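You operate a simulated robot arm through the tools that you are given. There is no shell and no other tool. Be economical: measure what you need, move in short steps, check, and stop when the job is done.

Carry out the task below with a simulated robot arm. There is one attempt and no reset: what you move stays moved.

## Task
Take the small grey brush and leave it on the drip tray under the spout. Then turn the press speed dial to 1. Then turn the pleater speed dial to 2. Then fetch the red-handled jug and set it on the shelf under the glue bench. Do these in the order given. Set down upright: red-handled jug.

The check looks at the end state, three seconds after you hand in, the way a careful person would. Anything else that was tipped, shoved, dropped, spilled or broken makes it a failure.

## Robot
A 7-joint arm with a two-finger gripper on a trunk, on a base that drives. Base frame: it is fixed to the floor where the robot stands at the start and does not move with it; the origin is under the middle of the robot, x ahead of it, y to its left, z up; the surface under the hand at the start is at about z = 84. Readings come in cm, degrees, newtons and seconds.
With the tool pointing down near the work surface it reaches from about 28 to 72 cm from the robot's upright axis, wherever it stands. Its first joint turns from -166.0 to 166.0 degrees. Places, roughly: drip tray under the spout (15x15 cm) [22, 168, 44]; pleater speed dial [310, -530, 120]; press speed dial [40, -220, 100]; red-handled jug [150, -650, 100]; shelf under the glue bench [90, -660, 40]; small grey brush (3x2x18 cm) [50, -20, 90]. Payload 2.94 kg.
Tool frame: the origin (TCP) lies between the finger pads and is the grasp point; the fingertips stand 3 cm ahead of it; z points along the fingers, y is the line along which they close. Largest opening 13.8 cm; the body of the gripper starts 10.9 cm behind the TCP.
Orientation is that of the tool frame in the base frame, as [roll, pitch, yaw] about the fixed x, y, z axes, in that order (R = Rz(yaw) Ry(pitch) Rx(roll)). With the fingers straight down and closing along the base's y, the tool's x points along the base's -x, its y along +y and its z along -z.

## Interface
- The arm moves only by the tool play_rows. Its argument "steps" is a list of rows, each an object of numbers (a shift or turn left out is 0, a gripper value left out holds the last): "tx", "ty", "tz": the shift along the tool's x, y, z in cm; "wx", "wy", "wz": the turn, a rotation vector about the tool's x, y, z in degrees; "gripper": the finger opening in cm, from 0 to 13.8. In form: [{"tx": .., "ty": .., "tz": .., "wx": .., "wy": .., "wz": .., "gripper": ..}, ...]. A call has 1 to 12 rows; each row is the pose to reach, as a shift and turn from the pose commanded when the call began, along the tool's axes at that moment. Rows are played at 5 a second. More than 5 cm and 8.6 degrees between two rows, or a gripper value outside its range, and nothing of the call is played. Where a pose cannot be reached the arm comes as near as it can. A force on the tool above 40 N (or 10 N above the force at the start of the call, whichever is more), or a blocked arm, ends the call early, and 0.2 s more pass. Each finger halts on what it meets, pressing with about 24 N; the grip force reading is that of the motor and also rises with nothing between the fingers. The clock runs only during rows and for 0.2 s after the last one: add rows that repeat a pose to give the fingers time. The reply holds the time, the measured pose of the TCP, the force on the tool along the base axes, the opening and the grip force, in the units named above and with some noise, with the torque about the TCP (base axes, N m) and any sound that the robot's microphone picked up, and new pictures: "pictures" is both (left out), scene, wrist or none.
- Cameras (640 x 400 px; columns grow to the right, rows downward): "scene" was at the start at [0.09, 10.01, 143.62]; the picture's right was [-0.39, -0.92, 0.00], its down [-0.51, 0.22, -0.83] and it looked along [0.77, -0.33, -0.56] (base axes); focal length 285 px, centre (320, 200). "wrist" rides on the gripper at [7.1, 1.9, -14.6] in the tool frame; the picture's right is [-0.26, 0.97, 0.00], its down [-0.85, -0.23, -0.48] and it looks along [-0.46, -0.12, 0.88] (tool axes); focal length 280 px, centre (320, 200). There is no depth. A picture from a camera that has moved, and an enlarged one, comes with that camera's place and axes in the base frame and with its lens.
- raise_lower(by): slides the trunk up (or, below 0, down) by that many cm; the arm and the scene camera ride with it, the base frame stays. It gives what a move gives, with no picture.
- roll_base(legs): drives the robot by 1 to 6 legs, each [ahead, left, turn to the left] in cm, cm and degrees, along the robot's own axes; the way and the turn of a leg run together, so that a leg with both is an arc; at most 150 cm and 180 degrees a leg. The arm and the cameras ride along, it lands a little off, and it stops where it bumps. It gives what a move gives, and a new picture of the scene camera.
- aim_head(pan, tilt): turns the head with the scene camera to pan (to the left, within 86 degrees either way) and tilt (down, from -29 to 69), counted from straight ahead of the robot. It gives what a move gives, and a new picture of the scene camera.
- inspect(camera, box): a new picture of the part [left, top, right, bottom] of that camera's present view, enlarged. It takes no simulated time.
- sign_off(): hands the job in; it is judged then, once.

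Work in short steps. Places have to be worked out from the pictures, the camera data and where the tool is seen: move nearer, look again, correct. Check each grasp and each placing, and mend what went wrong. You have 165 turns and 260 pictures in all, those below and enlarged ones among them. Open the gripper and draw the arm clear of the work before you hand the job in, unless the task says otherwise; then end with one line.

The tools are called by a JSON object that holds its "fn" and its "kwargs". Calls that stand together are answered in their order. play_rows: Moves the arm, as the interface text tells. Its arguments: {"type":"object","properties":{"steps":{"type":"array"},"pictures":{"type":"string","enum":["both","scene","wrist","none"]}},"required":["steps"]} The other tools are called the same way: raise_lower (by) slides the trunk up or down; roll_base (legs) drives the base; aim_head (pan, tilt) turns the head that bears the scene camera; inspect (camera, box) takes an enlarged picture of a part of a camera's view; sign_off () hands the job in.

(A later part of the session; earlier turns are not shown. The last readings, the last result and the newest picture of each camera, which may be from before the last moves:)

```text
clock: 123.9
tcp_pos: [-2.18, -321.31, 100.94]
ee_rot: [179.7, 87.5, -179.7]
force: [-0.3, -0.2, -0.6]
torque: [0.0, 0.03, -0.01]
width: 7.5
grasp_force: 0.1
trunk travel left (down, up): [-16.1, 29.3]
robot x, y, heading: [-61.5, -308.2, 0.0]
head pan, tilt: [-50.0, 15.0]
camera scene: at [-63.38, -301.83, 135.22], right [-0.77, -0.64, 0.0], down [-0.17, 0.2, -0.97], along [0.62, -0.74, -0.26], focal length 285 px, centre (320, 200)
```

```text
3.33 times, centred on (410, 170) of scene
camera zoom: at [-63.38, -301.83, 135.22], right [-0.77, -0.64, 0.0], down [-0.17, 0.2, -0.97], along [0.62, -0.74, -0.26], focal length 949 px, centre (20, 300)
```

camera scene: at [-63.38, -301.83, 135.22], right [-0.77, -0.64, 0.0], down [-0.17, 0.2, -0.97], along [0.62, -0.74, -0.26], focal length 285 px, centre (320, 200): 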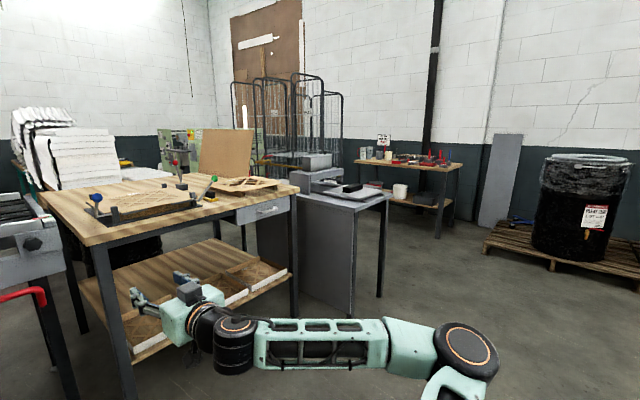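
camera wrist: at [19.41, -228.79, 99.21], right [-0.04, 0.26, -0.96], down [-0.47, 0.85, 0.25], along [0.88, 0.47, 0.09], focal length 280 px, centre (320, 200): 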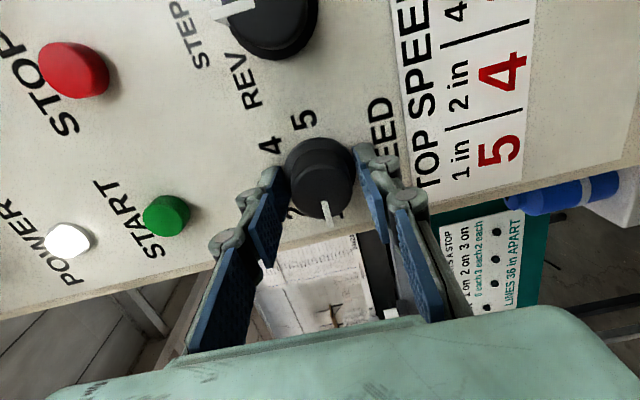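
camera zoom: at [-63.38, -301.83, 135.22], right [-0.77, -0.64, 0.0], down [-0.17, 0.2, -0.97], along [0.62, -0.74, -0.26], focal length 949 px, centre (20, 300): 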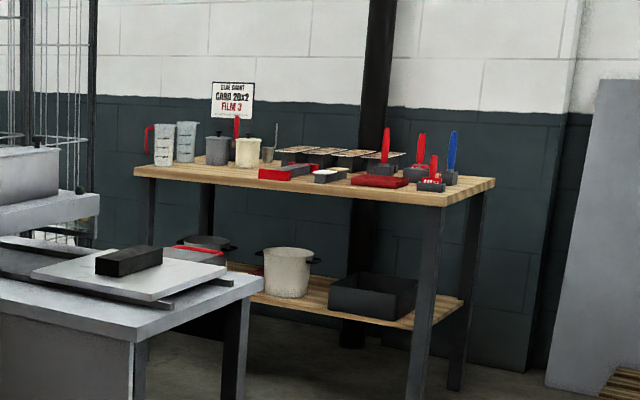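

Jug with red handle stands on the left end of the glue bench. I need an overview of the ways in, so I raise the trunk and drive further right to look along +x.

{"fn": "raise_lower", "kwargs": {"by": 29}}

{"fn": "roll_base", "kwargs": {"legs": [[0, -120, 0], [0, -110, 0]]}}

{"fn": "aim_head", "kwargs": {"pan": 10, "tilt": 20}}

```text
clock: 126.8
tcp_pos: [-2.37, -321.35, 130.09]
ee_rot: [179.7, 87.4, -179.7]
force: [-0.6, -0.4, 0.5]
torque: [0.02, -0.04, -0.02]
width: 7.5
grasp_force: 0.1
trunk travel left (down, up): [-45.1, 0.3]
robot x, y, heading: [-61.06, -308.16, -0.1]
head pan, tilt: [-50.0, 15.0]
```

```text
clock: 147.2
tcp_pos: [-3.07, -552.06, 129.95]
ee_rot: [179.5, 87.6, 179.9]
force: [-0.5, -0.2, -0.2]
torque: [-0.03, 0.01, -0.02]
width: 7.49
grasp_force: 0.1
trunk travel left (down, up): [-45.1, 0.3]
robot x, y, heading: [-62.21, -538.34, -0.5]
head pan, tilt: [-50.0, 15.0]
camera scene: at [-64.06, -532.19, 164.22], right [-0.77, -0.64, 0.0], down [-0.17, 0.2, -0.97], along [0.62, -0.74, -0.26], focal length 285 px, centre (320, 200)
```

scene: 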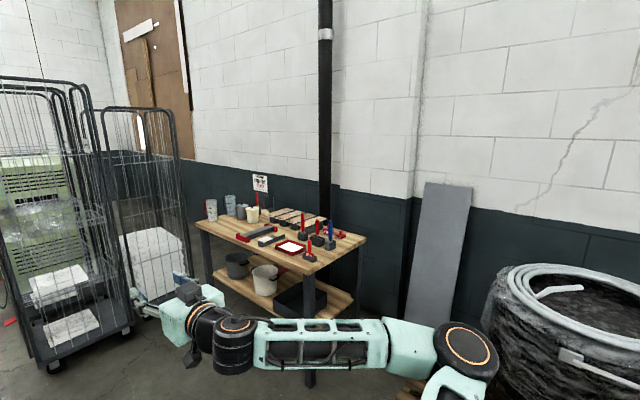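

```text
clock: 148.5
tcp_pos: [-3.06, -552.14, 129.98]
ee_rot: [179.6, 87.5, -179.9]
force: [-0.9, 0.0, -0.3]
torque: [-0.02, 0.02, -0.01]
width: 7.47
grasp_force: 0.0
trunk travel left (down, up): [-45.1, 0.3]
robot x, y, heading: [-61.89, -538.73, -0.5]
head pan, tilt: [10.0, 20.0]
camera scene: at [-60.84, -523.44, 163.41], right [0.17, -0.99, 0.0], down [-0.34, -0.06, -0.94], along [0.93, 0.16, -0.34], focal length 285 px, centre (320, 200)
```

scene: 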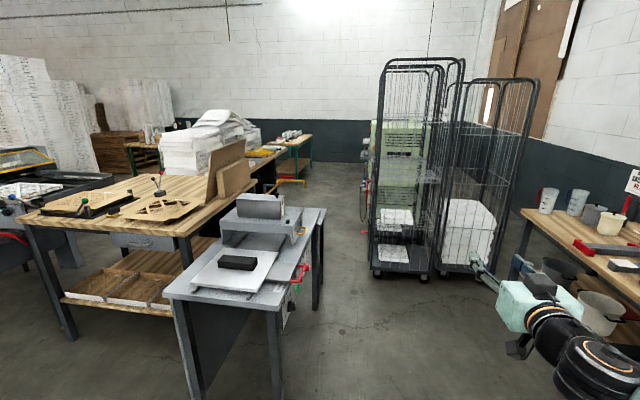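

A corridor leads between the grey cabinet (edge y ≈ -490) and the mesh cages (from x ≈ 182, y < -536) toward the pleater. I drive in part of the way and look again.

{"fn": "roll_base", "kwargs": {"legs": [[0, 13, 0.5], [150, 0, 0]]}}

{"fn": "inspect", "kwargs": {"camera": "scene", "box": [200, 60, 520, 260]}}

```text
clock: 157.3
tcp_pos: [147.21, -537.64, 129.99]
ee_rot: [179.6, 87.5, -179.3]
force: [0.0, 0.0, -0.2]
torque: [-0.03, -0.05, 0.03]
width: 7.5
grasp_force: 0.0
trunk travel left (down, up): [-45.1, 0.3]
robot x, y, heading: [87.98, -524.89, 0.3]
head pan, tilt: [10.0, 20.0]
camera scene: at [88.96, -509.77, 163.41], right [0.18, -0.98, 0.0], down [-0.34, -0.06, -0.94], along [0.92, 0.17, -0.34], focal length 285 px, centre (320, 200)
```

scene: 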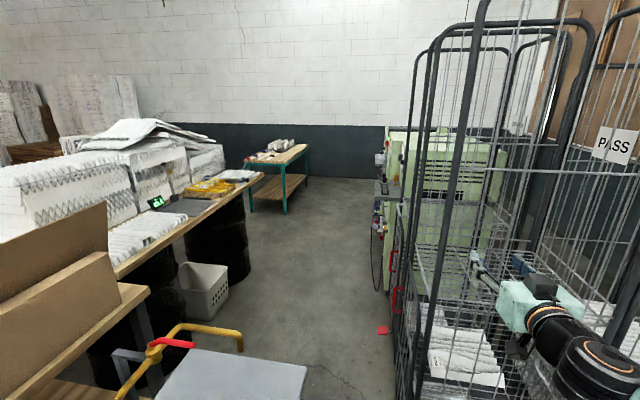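

```text
2.00 times, centred on (360, 160) of scene
camera zoom: at [88.96, -509.77, 163.41], right [0.18, -0.98, 0.0], down [-0.34, -0.06, -0.94], along [0.92, 0.17, -0.34], focal length 569 px, centre (240, 280)
```

zoom: 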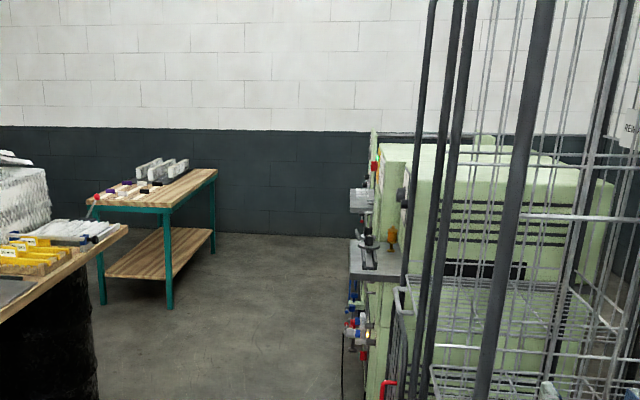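

The pleater's control side faces +y, so I must come round and face it from about (310, -463). First I move 10 cm away from the cabinet and turn left 90° so that the arm keeps clear of the cages.

{"fn": "roll_base", "kwargs": {"legs": [[0, -10, 0], [0, 0, 90]]}}

{"fn": "aim_head", "kwargs": {"pan": -75, "tilt": 35}}

```text
clock: 162.7
tcp_pos: [100.92, -475.72, 130.05]
ee_rot: [179.5, 87.5, -89.5]
force: [-0.2, 0.8, 0.2]
torque: [0.0, -0.02, 0.0]
width: 7.5
grasp_force: 0.1
trunk travel left (down, up): [-45.1, 0.3]
robot x, y, heading: [87.39, -534.69, 90.2]
head pan, tilt: [10.0, 20.0]
camera scene: at [72.81, -533.79, 163.41], right [0.98, 0.18, 0.0], down [0.06, -0.34, -0.94], along [-0.17, 0.92, -0.34], focal length 285 px, centre (320, 200)
```

scene: 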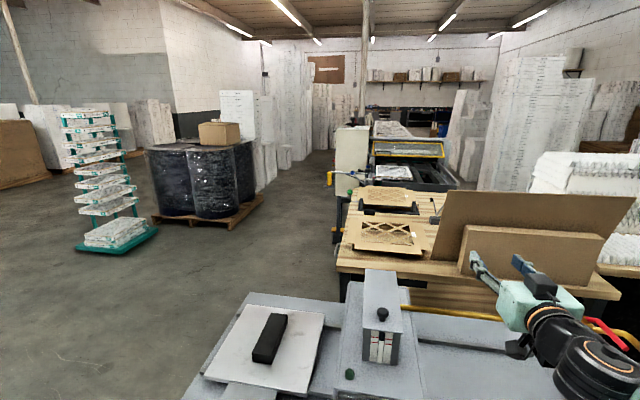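

```text
clock: 164.2
tcp_pos: [101.01, -475.72, 129.92]
ee_rot: [179.5, 87.5, -89.5]
force: [-0.3, 0.9, 0.7]
torque: [-0.02, 0.04, 0.0]
width: 7.49
grasp_force: 0.1
trunk travel left (down, up): [-45.1, 0.3]
robot x, y, heading: [88.05, -534.92, 90.1]
head pan, tilt: [-75.0, 35.0]
camera scene: at [82.95, -540.64, 161.02], right [0.26, -0.96, 0.0], down [-0.55, -0.15, -0.82], along [0.79, 0.22, -0.57], focal length 285 px, centre (320, 200)
```

scene: 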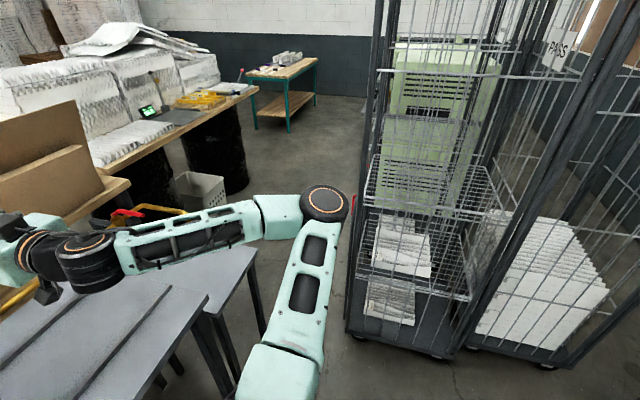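

The passage between the grey table's far leg and the cage corner looks narrow. I enlarge the floor there to measure it.

{"fn": "inspect", "kwargs": {"camera": "scene", "box": [180, 230, 420, 400]}}

{"fn": "aim_head", "kwargs": {"pan": -60, "tilt": 60}}

```text
2.35 times, centred on (300, 315) of scene
camera zoom: at [82.95, -540.64, 161.02], right [0.26, -0.96, 0.0], down [-0.55, -0.15, -0.82], along [0.79, 0.22, -0.57], focal length 670 px, centre (367, -71)
```

zoom: 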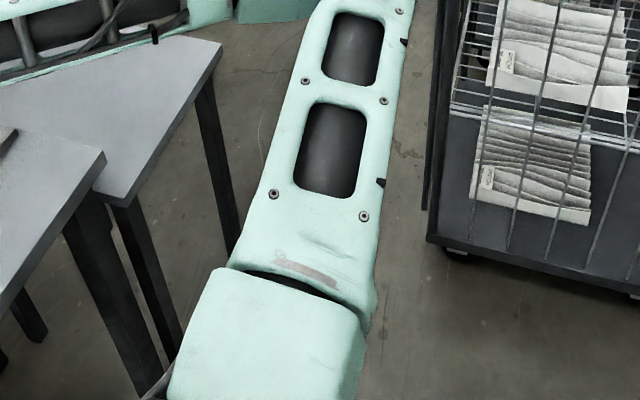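

```text
clock: 165.1
tcp_pos: [100.96, -475.79, 130.11]
ee_rot: [179.5, 87.5, -89.6]
force: [0.5, -0.1, 0.6]
torque: [-0.01, 0.01, 0.0]
width: 7.5
grasp_force: 0.1
trunk travel left (down, up): [-45.1, 0.3]
robot x, y, heading: [88.0, -534.41, 90.2]
head pan, tilt: [-60.0, 60.0]
camera scene: at [80.22, -539.61, 157.6], right [0.5, -0.86, 0.0], down [-0.75, -0.44, -0.5], along [0.43, 0.25, -0.87], focal length 285 px, centre (320, 200)
```

scene: 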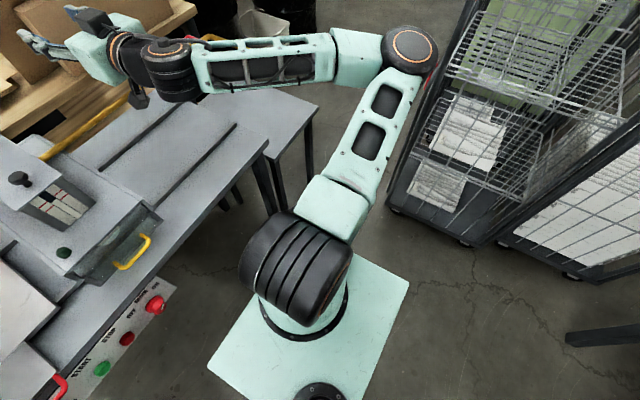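

Measured, the passage is only about 40 cm, too tight to risk. I look north-east for another way to the area in front of the pleater.

{"fn": "aim_head", "kwargs": {"pan": -45, "tilt": 12}}

{"fn": "aim_head", "kwargs": {"pan": -85, "tilt": 69}}

```text
clock: 166.3
tcp_pos: [101.01, -475.66, 130.08]
ee_rot: [179.5, 87.5, -89.5]
force: [-0.1, 0.2, 0.4]
torque: [0.0, 0.0, 0.01]
width: 7.47
grasp_force: 0.1
trunk travel left (down, up): [-45.1, 0.3]
robot x, y, heading: [87.86, -534.86, 90.2]
head pan, tilt: [-45.0, 12.0]
camera scene: at [81.03, -536.34, 164.7], right [0.71, -0.7, 0.0], down [-0.15, -0.15, -0.98], along [0.69, 0.69, -0.21], focal length 285 px, centre (320, 200)
```

scene: 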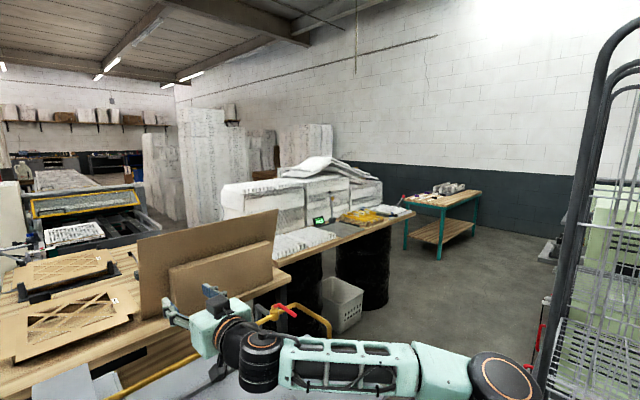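

```text
clock: 167.6
tcp_pos: [100.93, -475.73, 129.91]
ee_rot: [179.5, 87.5, -89.5]
force: [1.0, -0.6, -0.3]
torque: [0.0, 0.04, -0.02]
width: 7.49
grasp_force: 0.0
trunk travel left (down, up): [-45.1, 0.3]
robot x, y, heading: [88.24, -534.88, 90.4]
head pan, tilt: [-85.0, 68.8]
camera scene: at [80.03, -542.45, 156.66], right [0.09, -1.0, 0.0], down [-0.93, -0.08, -0.36], along [0.36, 0.03, -0.93], focal length 285 px, centre (320, 200)
```

scene: 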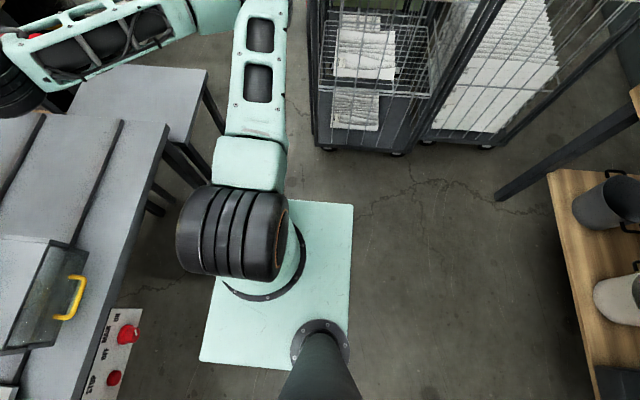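

From above, the passage corners are about (156, -496) and (173, -533). To know whether the base fits I look straight down at the base from other pan angles.

{"fn": "aim_head", "kwargs": {"pan": 40, "tilt": 69}}

{"fn": "aim_head", "kwargs": {"pan": 86, "tilt": 69}}

```text
clock: 169.6
tcp_pos: [100.96, -475.75, 129.96]
ee_rot: [179.5, 87.6, -89.6]
force: [-0.1, -0.6, -0.4]
torque: [-0.02, 0.04, 0.01]
width: 7.5
grasp_force: 0.1
trunk travel left (down, up): [-45.1, 0.3]
robot x, y, heading: [87.8, -535.07, 90.1]
head pan, tilt: [40.0, 68.8]
camera scene: at [70.85, -538.69, 156.66], right [0.76, 0.65, 0.0], down [0.6, -0.71, -0.36], along [-0.23, 0.28, -0.93], focal length 285 px, centre (320, 200)
```

scene: 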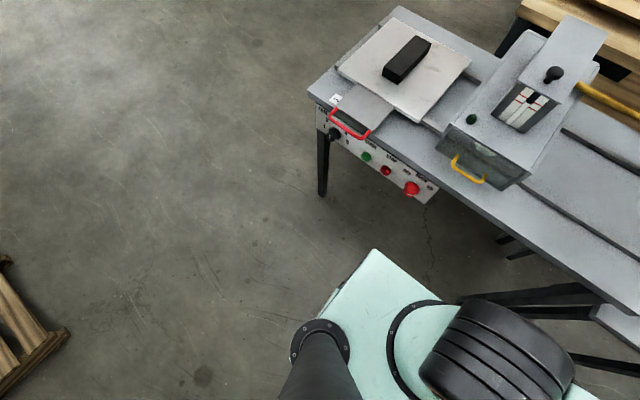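

```text
clock: 170.7
tcp_pos: [100.94, -475.69, 129.93]
ee_rot: [179.5, 87.4, -89.6]
force: [0.9, 0.2, -0.2]
torque: [0.03, 0.03, 0.0]
width: 7.51
grasp_force: 0.0
trunk travel left (down, up): [-45.1, 0.3]
robot x, y, heading: [87.78, -534.79, 90.3]
head pan, tilt: [85.9, 68.8]
camera scene: at [68.88, -542.58, 156.66], right [0.07, 1.0, 0.0], down [0.93, -0.06, -0.36], along [-0.36, 0.02, -0.93], focal length 285 px, centre (320, 200)
```

scene: 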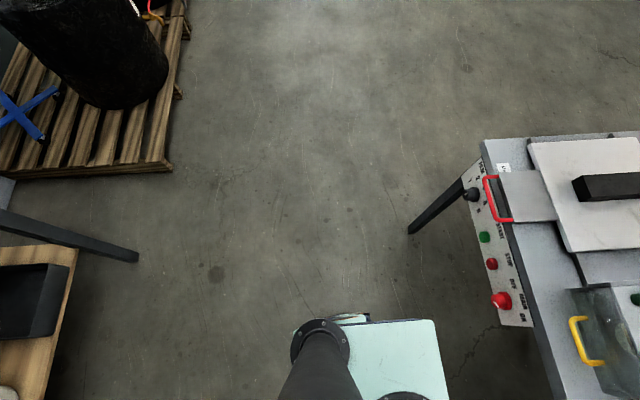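

The last view shows the base is only about 33 cm wide across the robot's axis, so it fits if it goes through lengthwise. I will go through backwards at heading 205°, so that the elbow hangs over the empty table instead of the cage.

{"fn": "roll_base", "kwargs": {"legs": [[-15, 0, 0], [0, 0, 114.8], [-40, 0, 0]]}}

{"fn": "aim_head", "kwargs": {"pan": 86, "tilt": 69}}

{"fn": "aim_head", "kwargs": {"pan": -86, "tilt": 65}}

```text
clock: 179.0
tcp_pos: [65.36, -545.75, 129.99]
ee_rot: [179.5, 87.6, 25.0]
force: [0.4, -0.1, 1.6]
torque: [0.0, -0.04, 0.0]
width: 7.51
grasp_force: 0.0
trunk travel left (down, up): [-45.1, 0.3]
robot x, y, heading: [124.52, -532.91, -155.3]
head pan, tilt: [85.9, 68.8]
camera scene: at [139.29, -547.17, 156.65], right [-0.94, -0.35, 0.0], down [-0.33, 0.87, -0.36], along [0.13, -0.34, -0.93], focal length 285 px, centre (320, 200)
```

scene: 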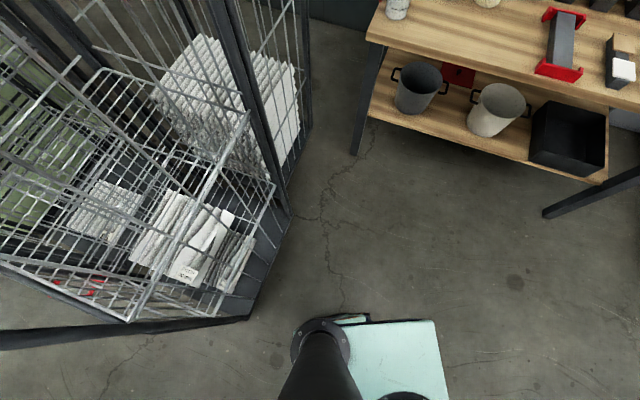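

```text
clock: 179.6
tcp_pos: [65.3, -545.79, 130.06]
ee_rot: [179.3, 87.5, 24.8]
force: [-0.3, -0.1, -0.3]
torque: [0.01, 0.01, -0.02]
width: 7.49
grasp_force: 0.1
trunk travel left (down, up): [-45.1, 0.3]
robot x, y, heading: [124.32, -533.03, -155.2]
head pan, tilt: [85.9, 68.8]
camera scene: at [139.26, -547.18, 156.66], right [-0.94, -0.35, 0.0], down [-0.33, 0.87, -0.36], along [0.13, -0.34, -0.93], focal length 285 px, centre (320, 200)
```

scene: 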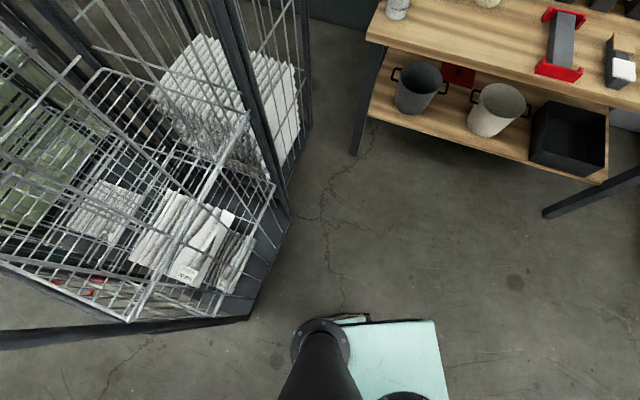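

```text
clock: 182.2
tcp_pos: [65.33, -545.89, 130.09]
ee_rot: [179.5, 87.5, 25.0]
force: [-1.2, 0.9, -0.3]
torque: [-0.03, -0.01, 0.0]
width: 7.5
grasp_force: 0.1
trunk travel left (down, up): [-45.1, 0.3]
robot x, y, heading: [124.43, -533.1, -155.4]
head pan, tilt: [-85.9, 65.0]
camera scene: at [134.36, -536.64, 157.04], right [0.88, 0.48, 0.0], down [0.44, -0.79, -0.42], along [-0.2, 0.37, -0.91], focal length 285 px, centre (320, 200)
```

scene: 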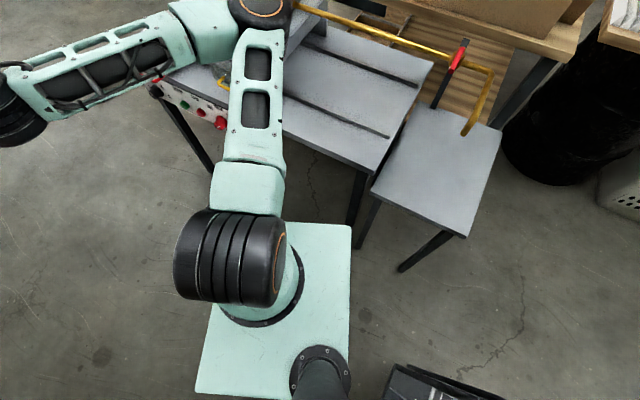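

Readings: robot at (124, -533), passage corners (159, -494) and (171, -532), so about 3 cm spare each side. I shift 1 cm north and go straight back through.

{"fn": "roll_base", "kwargs": {"legs": [[0, -1.1, 0.2], [-50, 0, 0], [-48, 0, 0]]}}

{"fn": "aim_head", "kwargs": {"pan": 86, "tilt": 35}}

```text
clock: 184.3
tcp_pos: [82.77, -535.61, 130.05]
ee_rot: [-179.0, 87.6, 26.5]
force: [0.9, 0.6, -0.2]
torque: [0.0, 0.04, 0.0]
width: 7.49
grasp_force: 0.1
trunk travel left (down, up): [-45.1, 0.3]
robot x, y, heading: [141.58, -522.58, -155.2]
head pan, tilt: [-85.9, 65.0]
stopped in leg 2: the robot was blocked; the commanded pose is now the measured one
camera scene: at [151.75, -526.64, 157.04], right [0.88, 0.48, 0.0], down [0.44, -0.79, -0.42], along [-0.2, 0.37, -0.91], focal length 285 px, centre (320, 200)
```

scene: 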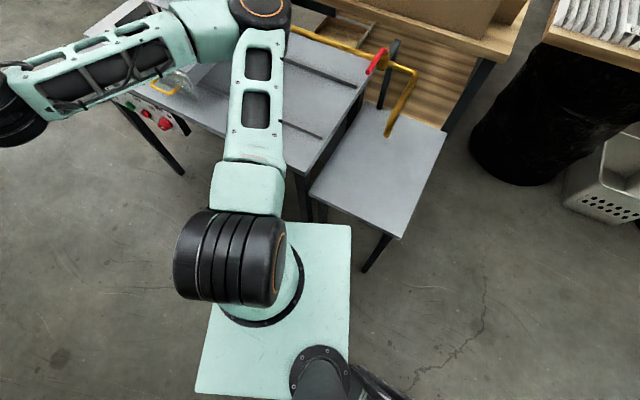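

```text
clock: 186.9
tcp_pos: [82.87, -535.5, 130.09]
ee_rot: [-178.6, 87.8, 26.7]
force: [0.1, -0.2, -0.6]
torque: [0.03, 0.0, 0.02]
width: 7.5
grasp_force: 0.1
trunk travel left (down, up): [-45.1, 0.3]
robot x, y, heading: [142.17, -523.17, -155.7]
head pan, tilt: [85.9, 35.0]
camera scene: at [157.84, -540.16, 161.02], right [-0.94, -0.35, 0.0], down [-0.2, 0.54, -0.82], along [0.29, -0.77, -0.57], focal length 285 px, centre (320, 200)
```

scene: 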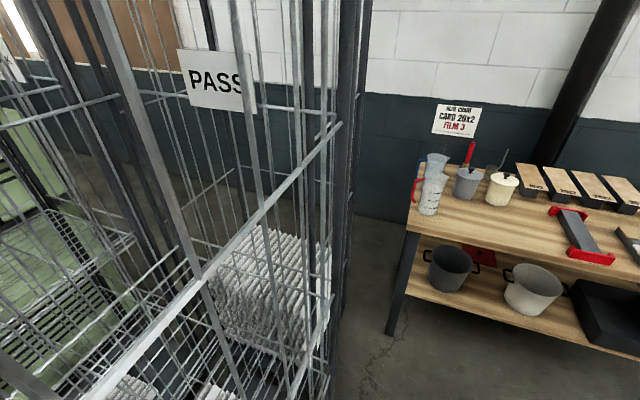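

The base was blocked before reaching the corners I measured. I look straight down on the left and rear side to see what touched.

{"fn": "aim_head", "kwargs": {"pan": 86, "tilt": 69}}

{"fn": "inspect", "kwargs": {"camera": "scene", "box": [140, 200, 460, 400]}}

```text
clock: 187.9
tcp_pos: [82.8, -535.65, 130.16]
ee_rot: [-178.7, 87.5, 26.7]
force: [0.7, -0.7, -0.1]
torque: [0.02, 0.0, 0.0]
width: 7.49
grasp_force: 0.1
trunk travel left (down, up): [-45.1, 0.3]
robot x, y, heading: [141.65, -523.25, -155.5]
head pan, tilt: [85.9, 68.8]
camera scene: at [156.72, -537.16, 156.66], right [-0.94, -0.35, 0.0], down [-0.33, 0.87, -0.36], along [0.13, -0.34, -0.93], focal length 285 px, centre (320, 200)
```

scene: 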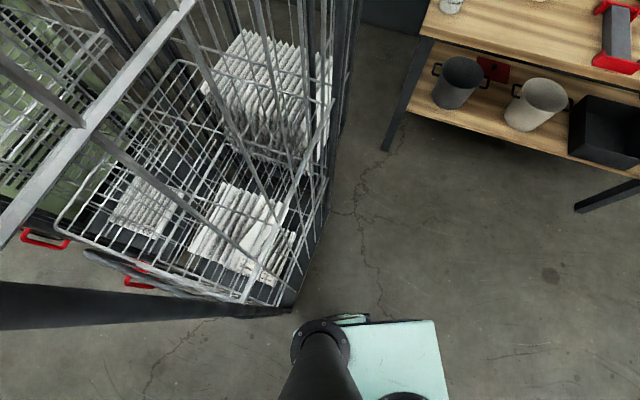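

```text
2.00 times, centred on (300, 300) of scene
camera zoom: at [156.72, -537.16, 156.66], right [-0.94, -0.35, 0.0], down [-0.33, 0.87, -0.36], along [0.13, -0.34, -0.93], focal length 569 px, centre (360, 0)
```

zoom: 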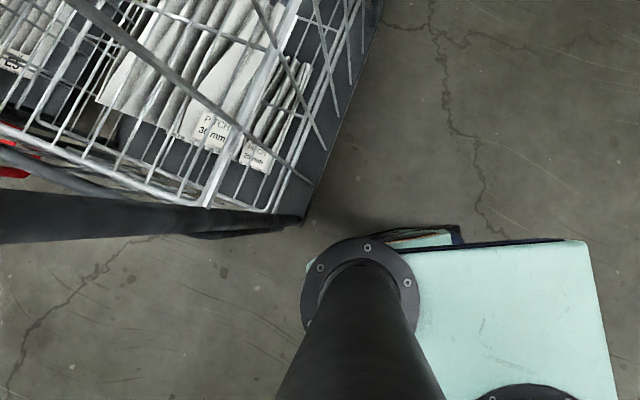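

No contact is visible, but the base evidently needs more room than this passage has. Earlier views show a wide open area behind the conveyor line (stacks only at x ≈ 500), so I will go round its north end instead; first I back out the way I came.

{"fn": "roll_base", "kwargs": {"legs": [[68, 0, 0], [0, 0, -114.5], [0, 139, 0], [150, 0, 0], [150, 0, 0], [150, 0, 0]]}}

{"fn": "aim_head", "kwargs": {"pan": 0, "tilt": 12}}

```text
clock: 228.3
tcp_pos: [-58.67, -60.08, 130.2]
ee_rot: [-179.1, 87.7, -86.3]
force: [0.3, -0.7, 1.3]
torque: [-0.02, 0.01, 0.01]
width: 7.51
grasp_force: 0.1
trunk travel left (down, up): [-45.1, 0.3]
robot x, y, heading: [-69.28, -119.1, 92.2]
head pan, tilt: [85.9, 68.8]
stopped in leg 6: the robot was blocked; the commanded pose is now the measured one
camera scene: at [-88.52, -127.73, 156.65], right [0.04, 1.0, 0.0], down [0.93, -0.03, -0.36], along [-0.36, 0.01, -0.93], focal length 285 px, centre (320, 200)
```

scene: 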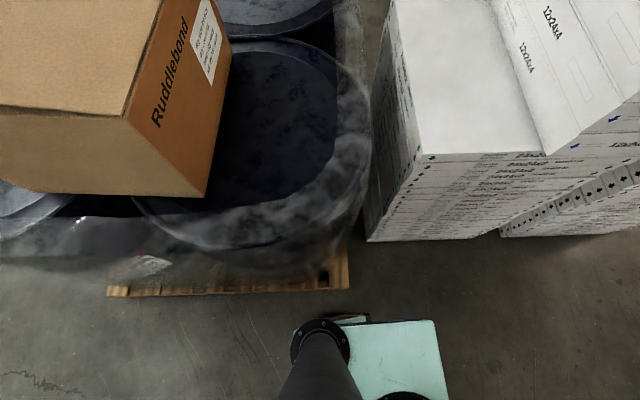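

```text
clock: 229.9
tcp_pos: [-58.65, -60.0, 130.11]
ee_rot: [-178.8, 87.7, -86.0]
force: [0.3, -0.3, 0.3]
torque: [-0.01, -0.03, 0.03]
width: 7.48
grasp_force: 0.1
trunk travel left (down, up): [-45.1, 0.3]
robot x, y, heading: [-69.89, -119.55, 92.1]
head pan, tilt: [0.0, 12.0]
camera scene: at [-83.28, -118.54, 164.71], right [1.0, 0.04, 0.0], down [0.01, -0.21, -0.98], along [-0.04, 0.98, -0.21], focal length 285 px, centre (320, 200)
```

scene: 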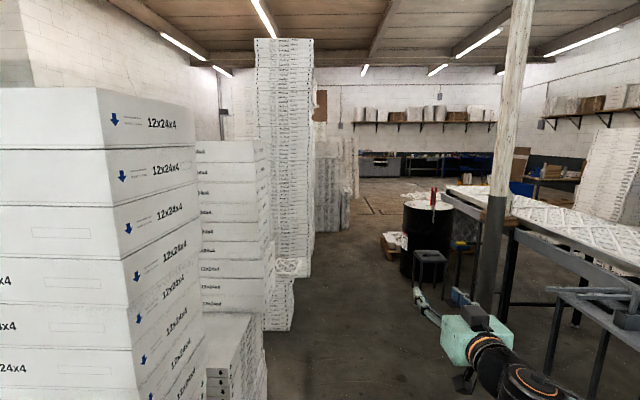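

The base scraped the drum pallet at x ≈ -100 (so its effective radius is 30 cm). I shift right, straighten and continue north to look round the end of the conveyor.

{"fn": "roll_base", "kwargs": {"legs": [[0, -13, 0], [0, 0, -2.2], [150, 0, 0], [110, 0, 0]]}}

{"fn": "aim_head", "kwargs": {"pan": -30, "tilt": 20}}

```text
clock: 244.4
tcp_pos: [-44.57, 200.74, 130.1]
ee_rot: [-178.8, 87.7, -87.6]
force: [0.3, -0.4, 0.0]
torque: [-0.02, -0.01, 0.0]
width: 7.5
grasp_force: 0.0
trunk travel left (down, up): [-45.1, 0.3]
robot x, y, heading: [-57.27, 141.55, 90.5]
head pan, tilt: [0.0, 12.0]
camera scene: at [-70.76, 142.85, 164.71], right [1.0, 0.01, 0.0], down [0.0, -0.21, -0.98], along [-0.01, 0.98, -0.21], focal length 285 px, centre (320, 200)
```

scene: 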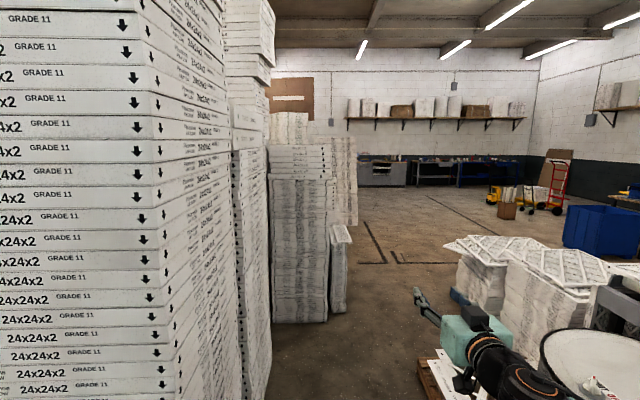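

```text
clock: 245.4
tcp_pos: [-44.33, 200.73, 130.1]
ee_rot: [-178.8, 87.7, -87.6]
force: [-0.8, -0.8, 0.1]
torque: [0.03, 0.01, 0.0]
width: 7.49
grasp_force: 0.1
trunk travel left (down, up): [-45.1, 0.3]
robot x, y, heading: [-57.13, 141.16, 90.2]
head pan, tilt: [-30.0, 20.0]
camera scene: at [-66.1, 141.62, 163.41], right [0.87, -0.49, 0.0], down [-0.17, -0.3, -0.94], along [0.46, 0.82, -0.34], focal length 285 px, centre (320, 200)
```

scene: 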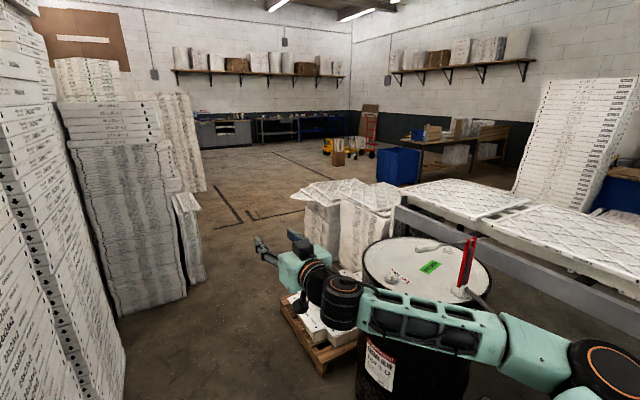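

The way north past the drum and its pallet is open, and the conveyor ends near y ≈ 300–340. I drive round the pallet to about (36, 446).

{"fn": "roll_base", "kwargs": {"legs": [[150, 0, 0], [33, 0, 0], [60, -44, 0], [60, -48, 0]]}}

{"fn": "aim_head", "kwargs": {"pan": -86, "tilt": 20}}

```text
clock: 262.9
tcp_pos: [43.17, 504.96, 130.17]
ee_rot: [-179.0, 87.8, -86.8]
force: [0.3, -1.4, 0.4]
torque: [0.0, 0.03, -0.03]
width: 7.47
grasp_force: 0.0
trunk travel left (down, up): [-45.1, 0.3]
robot x, y, heading: [31.22, 445.46, 91.3]
head pan, tilt: [-30.0, 20.0]
camera scene: at [22.41, 445.52, 163.41], right [0.88, -0.48, 0.0], down [-0.16, -0.3, -0.94], along [0.45, 0.82, -0.34], focal length 285 px, centre (320, 200)
```

scene: 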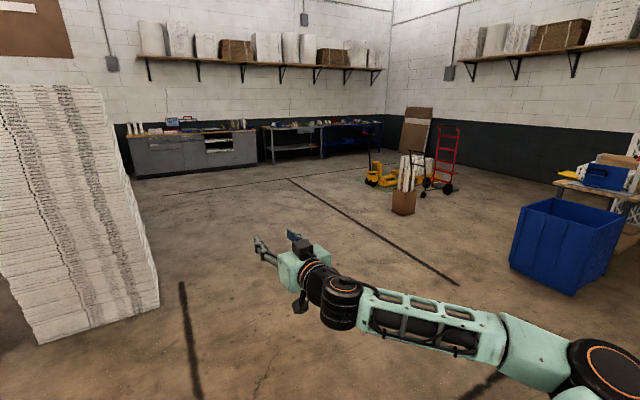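

```text
clock: 264.2
tcp_pos: [43.11, 505.04, 130.27]
ee_rot: [-178.8, 87.7, -86.7]
force: [-0.2, -0.7, 0.2]
torque: [-0.01, 0.02, 0.02]
width: 7.51
grasp_force: 0.1
trunk travel left (down, up): [-45.1, 0.3]
robot x, y, heading: [31.26, 445.45, 91.2]
head pan, tilt: [-85.9, 20.0]
camera scene: at [27.2, 438.22, 163.41], right [0.09, -1.0, 0.0], down [-0.34, -0.03, -0.94], along [0.94, 0.09, -0.34], focal length 285 px, centre (320, 200)
```

scene: 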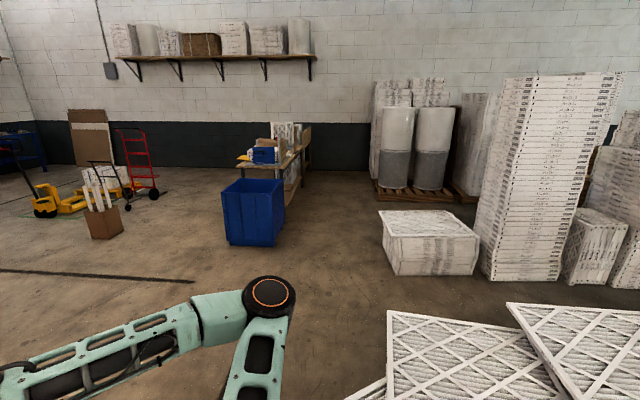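

East of here is open floor, with stacks from x ≈ 270 on. I slide to about (226, 448), turn to face south and look down the back aisle.

{"fn": "roll_base", "kwargs": {"legs": [[0, -150, 0], [0, -45, 0], [0, 0, 178.8]]}}

{"fn": "aim_head", "kwargs": {"pan": 0, "tilt": 20}}

```text
clock: 268.6
tcp_pos: [69.31, 505.98, 130.17]
ee_rot: [-179.3, 87.8, -87.3]
force: [0.7, -0.2, 0.1]
torque: [-0.01, -0.04, 0.03]
width: 7.51
grasp_force: 0.1
trunk travel left (down, up): [-45.1, 0.3]
robot x, y, heading: [57.32, 447.04, 90.9]
head pan, tilt: [-85.9, 20.0]
stopped in leg 1: the robot was blocked; the commanded pose is now the measured one
camera scene: at [53.23, 439.25, 163.41], right [0.09, -1.0, 0.0], down [-0.34, -0.03, -0.94], along [0.94, 0.08, -0.34], focal length 285 px, centre (320, 200)
```

scene: 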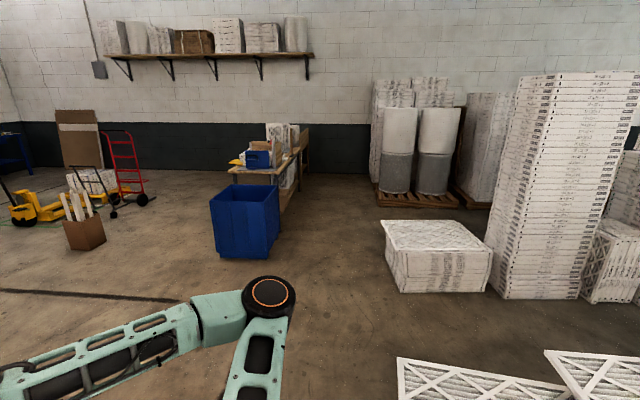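

```text
clock: 270.2
tcp_pos: [69.37, 505.88, 130.18]
ee_rot: [-179.0, 87.6, -87.2]
force: [0.7, 1.0, -0.8]
torque: [0.0, 0.02, 0.0]
width: 7.5
grasp_force: 0.0
trunk travel left (down, up): [-45.1, 0.3]
robot x, y, heading: [57.63, 446.6, 90.9]
head pan, tilt: [0.0, 20.0]
camera scene: at [43.79, 447.72, 163.41], right [1.0, 0.02, 0.0], down [0.01, -0.34, -0.94], along [-0.02, 0.94, -0.34], focal length 285 px, centre (320, 200)
```

scene: 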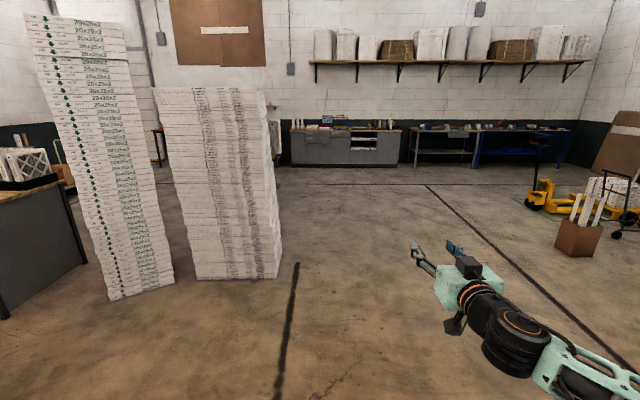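

Something low on the right stopped me; I look down there.

{"fn": "aim_head", "kwargs": {"pan": -86, "tilt": 55}}

```text
clock: 271.8
tcp_pos: [69.34, 505.92, 130.18]
ee_rot: [-179.0, 87.7, -87.1]
force: [-0.2, 0.1, 0.7]
torque: [0.0, -0.01, 0.0]
width: 7.49
grasp_force: 0.1
trunk travel left (down, up): [-45.1, 0.3]
robot x, y, heading: [57.22, 446.41, 91.0]
head pan, tilt: [-85.9, 55.0]
camera scene: at [51.14, 439.06, 158.2], right [0.09, -1.0, 0.0], down [-0.82, -0.07, -0.57], along [0.57, 0.05, -0.82], focal length 285 px, centre (320, 200)
```

scene: 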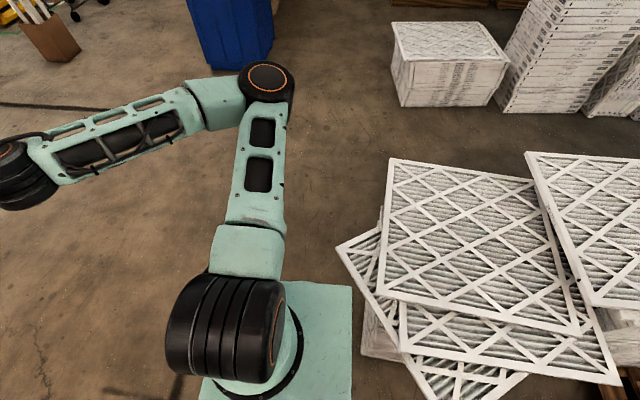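

The overhanging filter corner at about (93, 437) is what I met; triangulation shows it did not shift. I go 42 cm further north and pass around it.

{"fn": "roll_base", "kwargs": {"legs": [[0, 6, 0], [42, 0, -1], [0, -150, 0], [0, -26, 0], [0, 0, 180]]}}

{"fn": "aim_head", "kwargs": {"pan": 0, "tilt": 25}}

```text
clock: 298.0
tcp_pos: [213.5, 428.16, 130.11]
ee_rot: [-178.9, 87.8, 89.9]
force: [-0.5, -0.2, -0.2]
torque: [-0.02, 0.02, 0.0]
width: 7.49
grasp_force: 0.0
trunk travel left (down, up): [-45.1, 0.3]
robot x, y, heading: [228.39, 486.63, -92.1]
head pan, tilt: [-85.9, 55.0]
camera scene: at [235.05, 493.93, 158.2], right [-0.04, 1.0, 0.0], down [0.82, 0.03, -0.57], along [-0.57, -0.02, -0.82], focal length 285 px, centre (320, 200)
```

scene: 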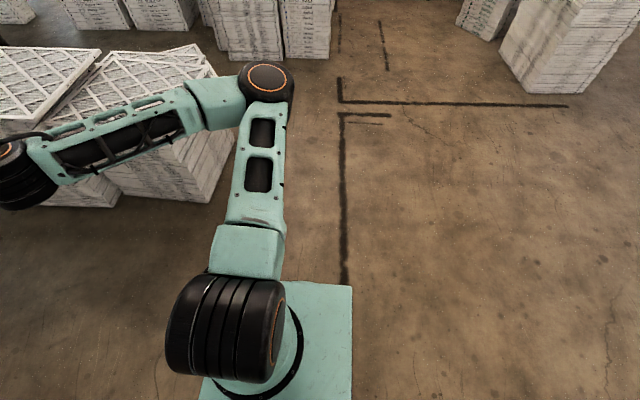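

```text
clock: 299.6
tcp_pos: [213.4, 428.21, 130.23]
ee_rot: [-179.0, 87.6, 89.9]
force: [-0.5, -0.5, -0.5]
torque: [-0.01, -0.01, 0.01]
width: 7.5
grasp_force: 0.1
trunk travel left (down, up): [-45.1, 0.3]
robot x, y, heading: [228.33, 486.6, -92.1]
head pan, tilt: [0.0, 25.0]
camera scene: at [241.93, 484.99, 162.6], right [-1.0, 0.03, 0.0], down [0.01, 0.42, -0.91], along [-0.03, -0.91, -0.42], focal length 285 px, centre (320, 200)
```

scene: 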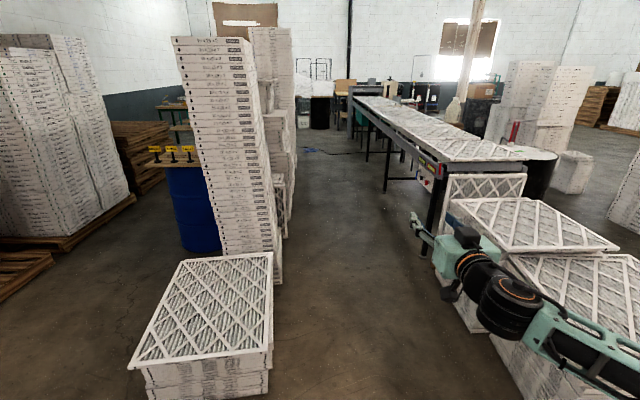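

A clear aisle leads south between stacks (x ≥ 264) and conveyor (x ≤ 144). I straighten, move to x ≈ 204 and drive down it.

{"fn": "roll_base", "kwargs": {"legs": [[0, 0, 2.1], [0, -24, 0], [150, 0, 0], [150, 0, 0]]}}

```text
clock: 316.7
tcp_pos: [192.8, 128.24, 130.1]
ee_rot: [-179.0, 87.7, 91.7]
force: [-0.6, -0.8, -0.1]
torque: [0.01, -0.01, 0.02]
width: 7.51
grasp_force: 0.2
trunk travel left (down, up): [-45.1, 0.3]
robot x, y, heading: [206.2, 187.09, -89.9]
head pan, tilt: [0.0, 25.0]
camera scene: at [219.4, 185.87, 162.6], right [-1.0, 0.0, 0.0], down [0.0, 0.42, -0.91], along [0.0, -0.91, -0.42], focal length 285 px, centre (320, 200)
```

scene: 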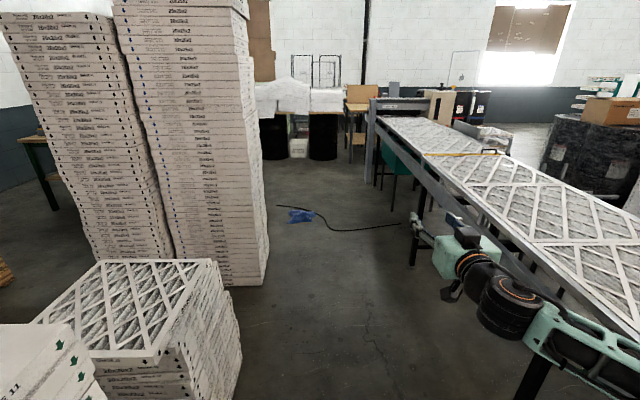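

A hose with a blue rag crosses the aisle near y ≈ -100 to -146; I'll pass east of it. I drive to y ≈ -60 and look left.

{"fn": "roll_base", "kwargs": {"legs": [[150, 0, 0], [94, 0, 0]]}}

{"fn": "aim_head", "kwargs": {"pan": 50, "tilt": 25}}

```text
clock: 328.7
tcp_pos: [193.49, -115.74, 130.15]
ee_rot: [-179.1, 87.8, 92.2]
force: [0.3, -0.4, -0.1]
torque: [0.03, 0.0, -0.01]
width: 7.49
grasp_force: 0.1
trunk travel left (down, up): [-45.1, 0.3]
robot x, y, heading: [206.24, -56.83, -89.8]
head pan, tilt: [0.0, 25.0]
camera scene: at [219.59, -57.85, 162.6], right [-1.0, -0.01, 0.0], down [0.0, 0.42, -0.91], along [0.01, -0.91, -0.42], focal length 285 px, centre (320, 200)
```

scene: 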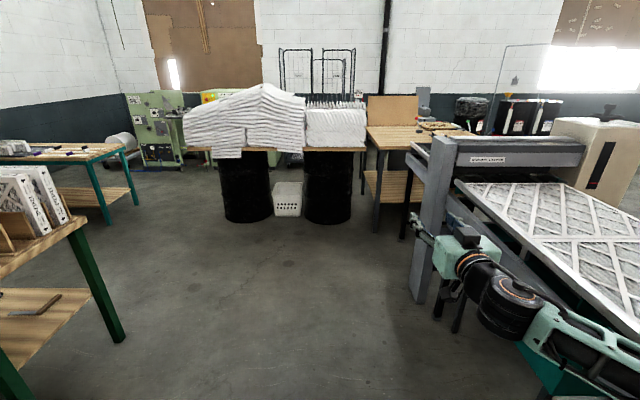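

```text
clock: 329.8
tcp_pos: [193.39, -115.69, 130.12]
ee_rot: [-179.1, 87.7, 92.2]
force: [-0.3, 0.2, -0.3]
torque: [0.01, 0.01, 0.01]
width: 7.49
grasp_force: 0.0
trunk travel left (down, up): [-45.1, 0.3]
robot x, y, heading: [206.73, -56.58, -89.7]
head pan, tilt: [50.0, 25.0]
camera scene: at [226.62, -54.5, 162.6], right [-0.64, -0.77, 0.0], down [-0.33, 0.27, -0.91], along [0.7, -0.58, -0.42], focal length 285 px, centre (320, 200)
```

scene: 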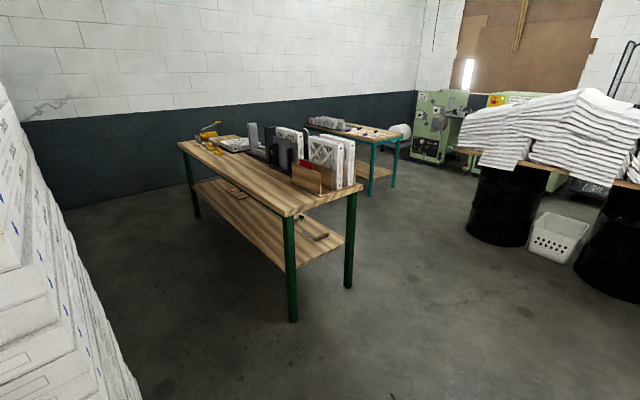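

The stack on the left reaches to y ≈ -50, so I need to pass between it and the hose. I look down ahead to place the hose exactly.

{"fn": "aim_head", "kwargs": {"pan": 25, "tilt": 55}}

{"fn": "aim_head", "kwargs": {"pan": 70, "tilt": 60}}

```text
clock: 330.8
tcp_pos: [193.5, -115.68, 130.1]
ee_rot: [-179.1, 87.7, 92.1]
force: [-0.2, 0.2, 0.1]
torque: [-0.02, -0.01, 0.02]
width: 7.47
grasp_force: 0.0
trunk travel left (down, up): [-45.1, 0.3]
robot x, y, heading: [206.66, -56.72, -89.5]
head pan, tilt: [25.0, 55.0]
camera scene: at [222.63, -55.13, 158.21], right [-0.9, -0.43, 0.0], down [-0.35, 0.74, -0.57], along [0.25, -0.52, -0.82], focal length 285 px, centre (320, 200)
```

scene: 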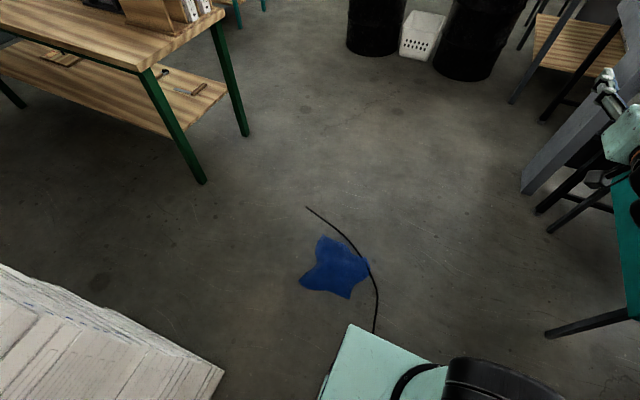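

```text
clock: 331.9
tcp_pos: [193.39, -115.84, 130.06]
ee_rot: [-179.1, 87.7, 92.1]
force: [-1.0, 0.1, 0.1]
torque: [0.01, -0.01, 0.02]
width: 7.49
grasp_force: 0.1
trunk travel left (down, up): [-45.1, 0.3]
robot x, y, heading: [206.4, -56.79, -89.6]
head pan, tilt: [70.0, 60.0]
camera scene: at [225.81, -50.86, 157.59], right [-0.34, -0.94, 0.0], down [-0.82, 0.29, -0.5], along [0.47, -0.17, -0.87], focal length 285 px, centre (320, 200)
```

scene: 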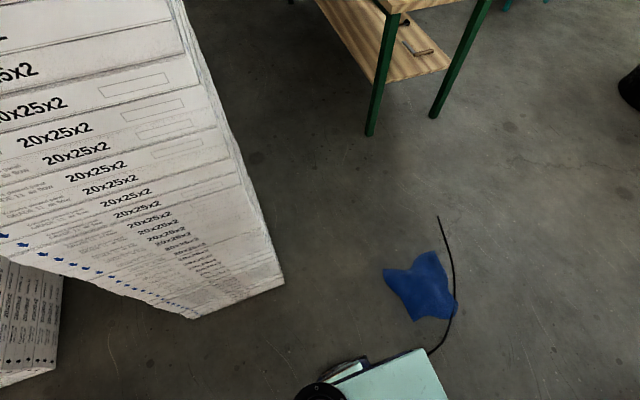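

The rag lies at x 222–258, y -100 to -132; the hose itself is thin and flat. I cross at x ≈ 188, clear of the rag, then go south-east between the tables.

{"fn": "roll_base", "kwargs": {"legs": [[0, -18.5, -0.4], [128, 0, 0]]}}

{"fn": "aim_head", "kwargs": {"pan": 45, "tilt": 30}}

```text
clock: 340.2
tcp_pos: [173.98, -242.94, 130.21]
ee_rot: [-179.2, 87.7, 91.6]
force: [-0.5, 0.1, -0.8]
torque: [-0.01, -0.01, 0.02]
width: 7.49
grasp_force: 0.0
trunk travel left (down, up): [-45.1, 0.3]
robot x, y, heading: [187.42, -184.07, -89.8]
head pan, tilt: [70.0, 60.0]
camera scene: at [206.87, -178.37, 157.59], right [-0.34, -0.94, 0.0], down [-0.81, 0.3, -0.5], along [0.47, -0.17, -0.87], focal length 285 px, centre (320, 200)
```

scene: 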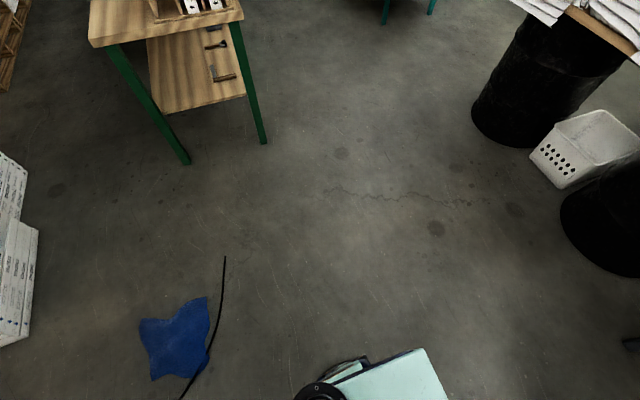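

```text
clock: 341.1
tcp_pos: [174.01, -242.78, 130.11]
ee_rot: [-179.1, 87.7, 91.7]
force: [-0.3, -0.6, -0.5]
torque: [0.0, 0.0, 0.02]
width: 7.47
grasp_force: 0.1
trunk travel left (down, up): [-45.1, 0.3]
robot x, y, heading: [187.22, -183.76, -90.3]
head pan, tilt: [45.0, 30.0]
camera scene: at [207.0, -182.47, 161.8], right [-0.71, -0.71, 0.0], down [-0.35, 0.35, -0.87], along [0.61, -0.61, -0.5], focal length 285 px, centre (320, 200)
```

scene: 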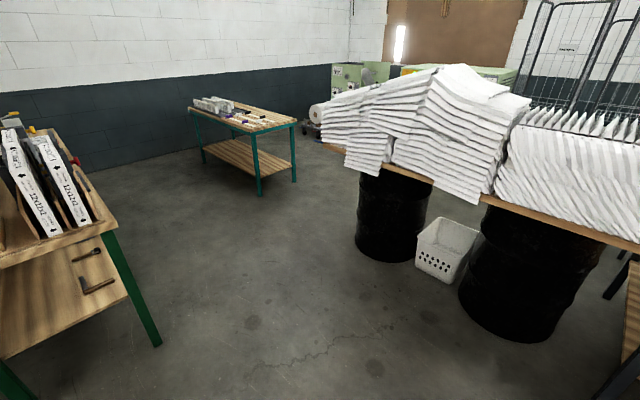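

Clear so far. I drive diagonally to about (424, -325), in front of the gap between bench end and the second green table.

{"fn": "roll_base", "kwargs": {"legs": [[0, 0, 0.3], [70, 118, 0], [66, 118, 0]]}}

{"fn": "aim_head", "kwargs": {"pan": -25, "tilt": 30}}

```text
clock: 362.4
tcp_pos: [412.47, -378.72, 130.11]
ee_rot: [-179.1, 87.7, 91.9]
force: [-0.2, -0.2, -0.1]
torque: [-0.01, -0.03, 0.05]
width: 7.48
grasp_force: 0.0
trunk travel left (down, up): [-45.1, 0.3]
robot x, y, heading: [425.36, -319.71, -89.6]
head pan, tilt: [45.0, 30.0]
camera scene: at [445.2, -318.08, 161.8], right [-0.71, -0.71, 0.0], down [-0.35, 0.35, -0.87], along [0.61, -0.61, -0.5], focal length 285 px, centre (320, 200)
```

scene: 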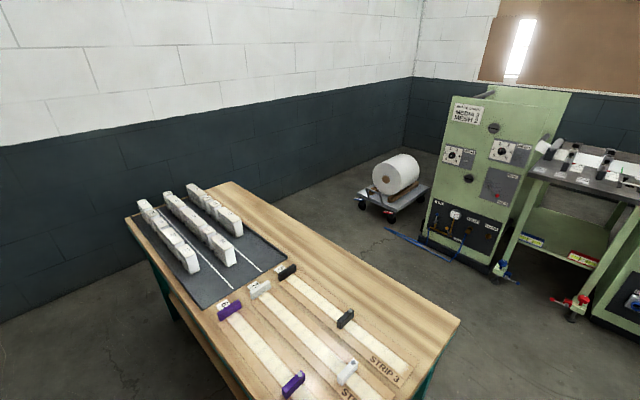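

```text
clock: 363.8
tcp_pos: [412.41, -378.76, 130.01]
ee_rot: [-179.2, 87.7, 91.8]
force: [0.2, -0.2, -0.4]
torque: [0.0, -0.01, 0.0]
width: 7.49
grasp_force: 0.1
trunk travel left (down, up): [-45.1, 0.3]
robot x, y, heading: [425.25, -319.83, -89.8]
head pan, tilt: [-25.0, 30.0]
camera scene: at [434.99, -319.9, 161.8], right [-0.91, 0.42, 0.0], down [0.21, 0.45, -0.87], along [-0.36, -0.79, -0.5], focal length 285 px, centre (320, 200)
```

scene: 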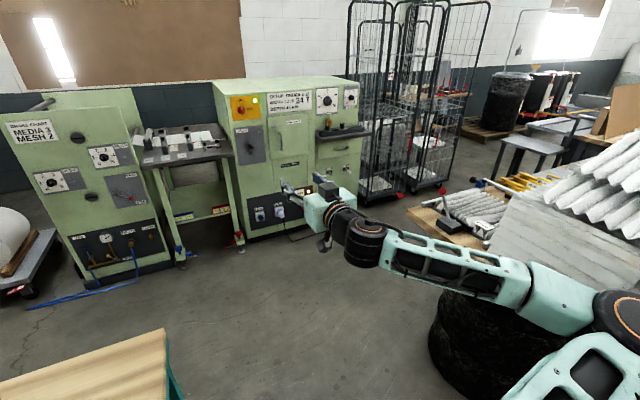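

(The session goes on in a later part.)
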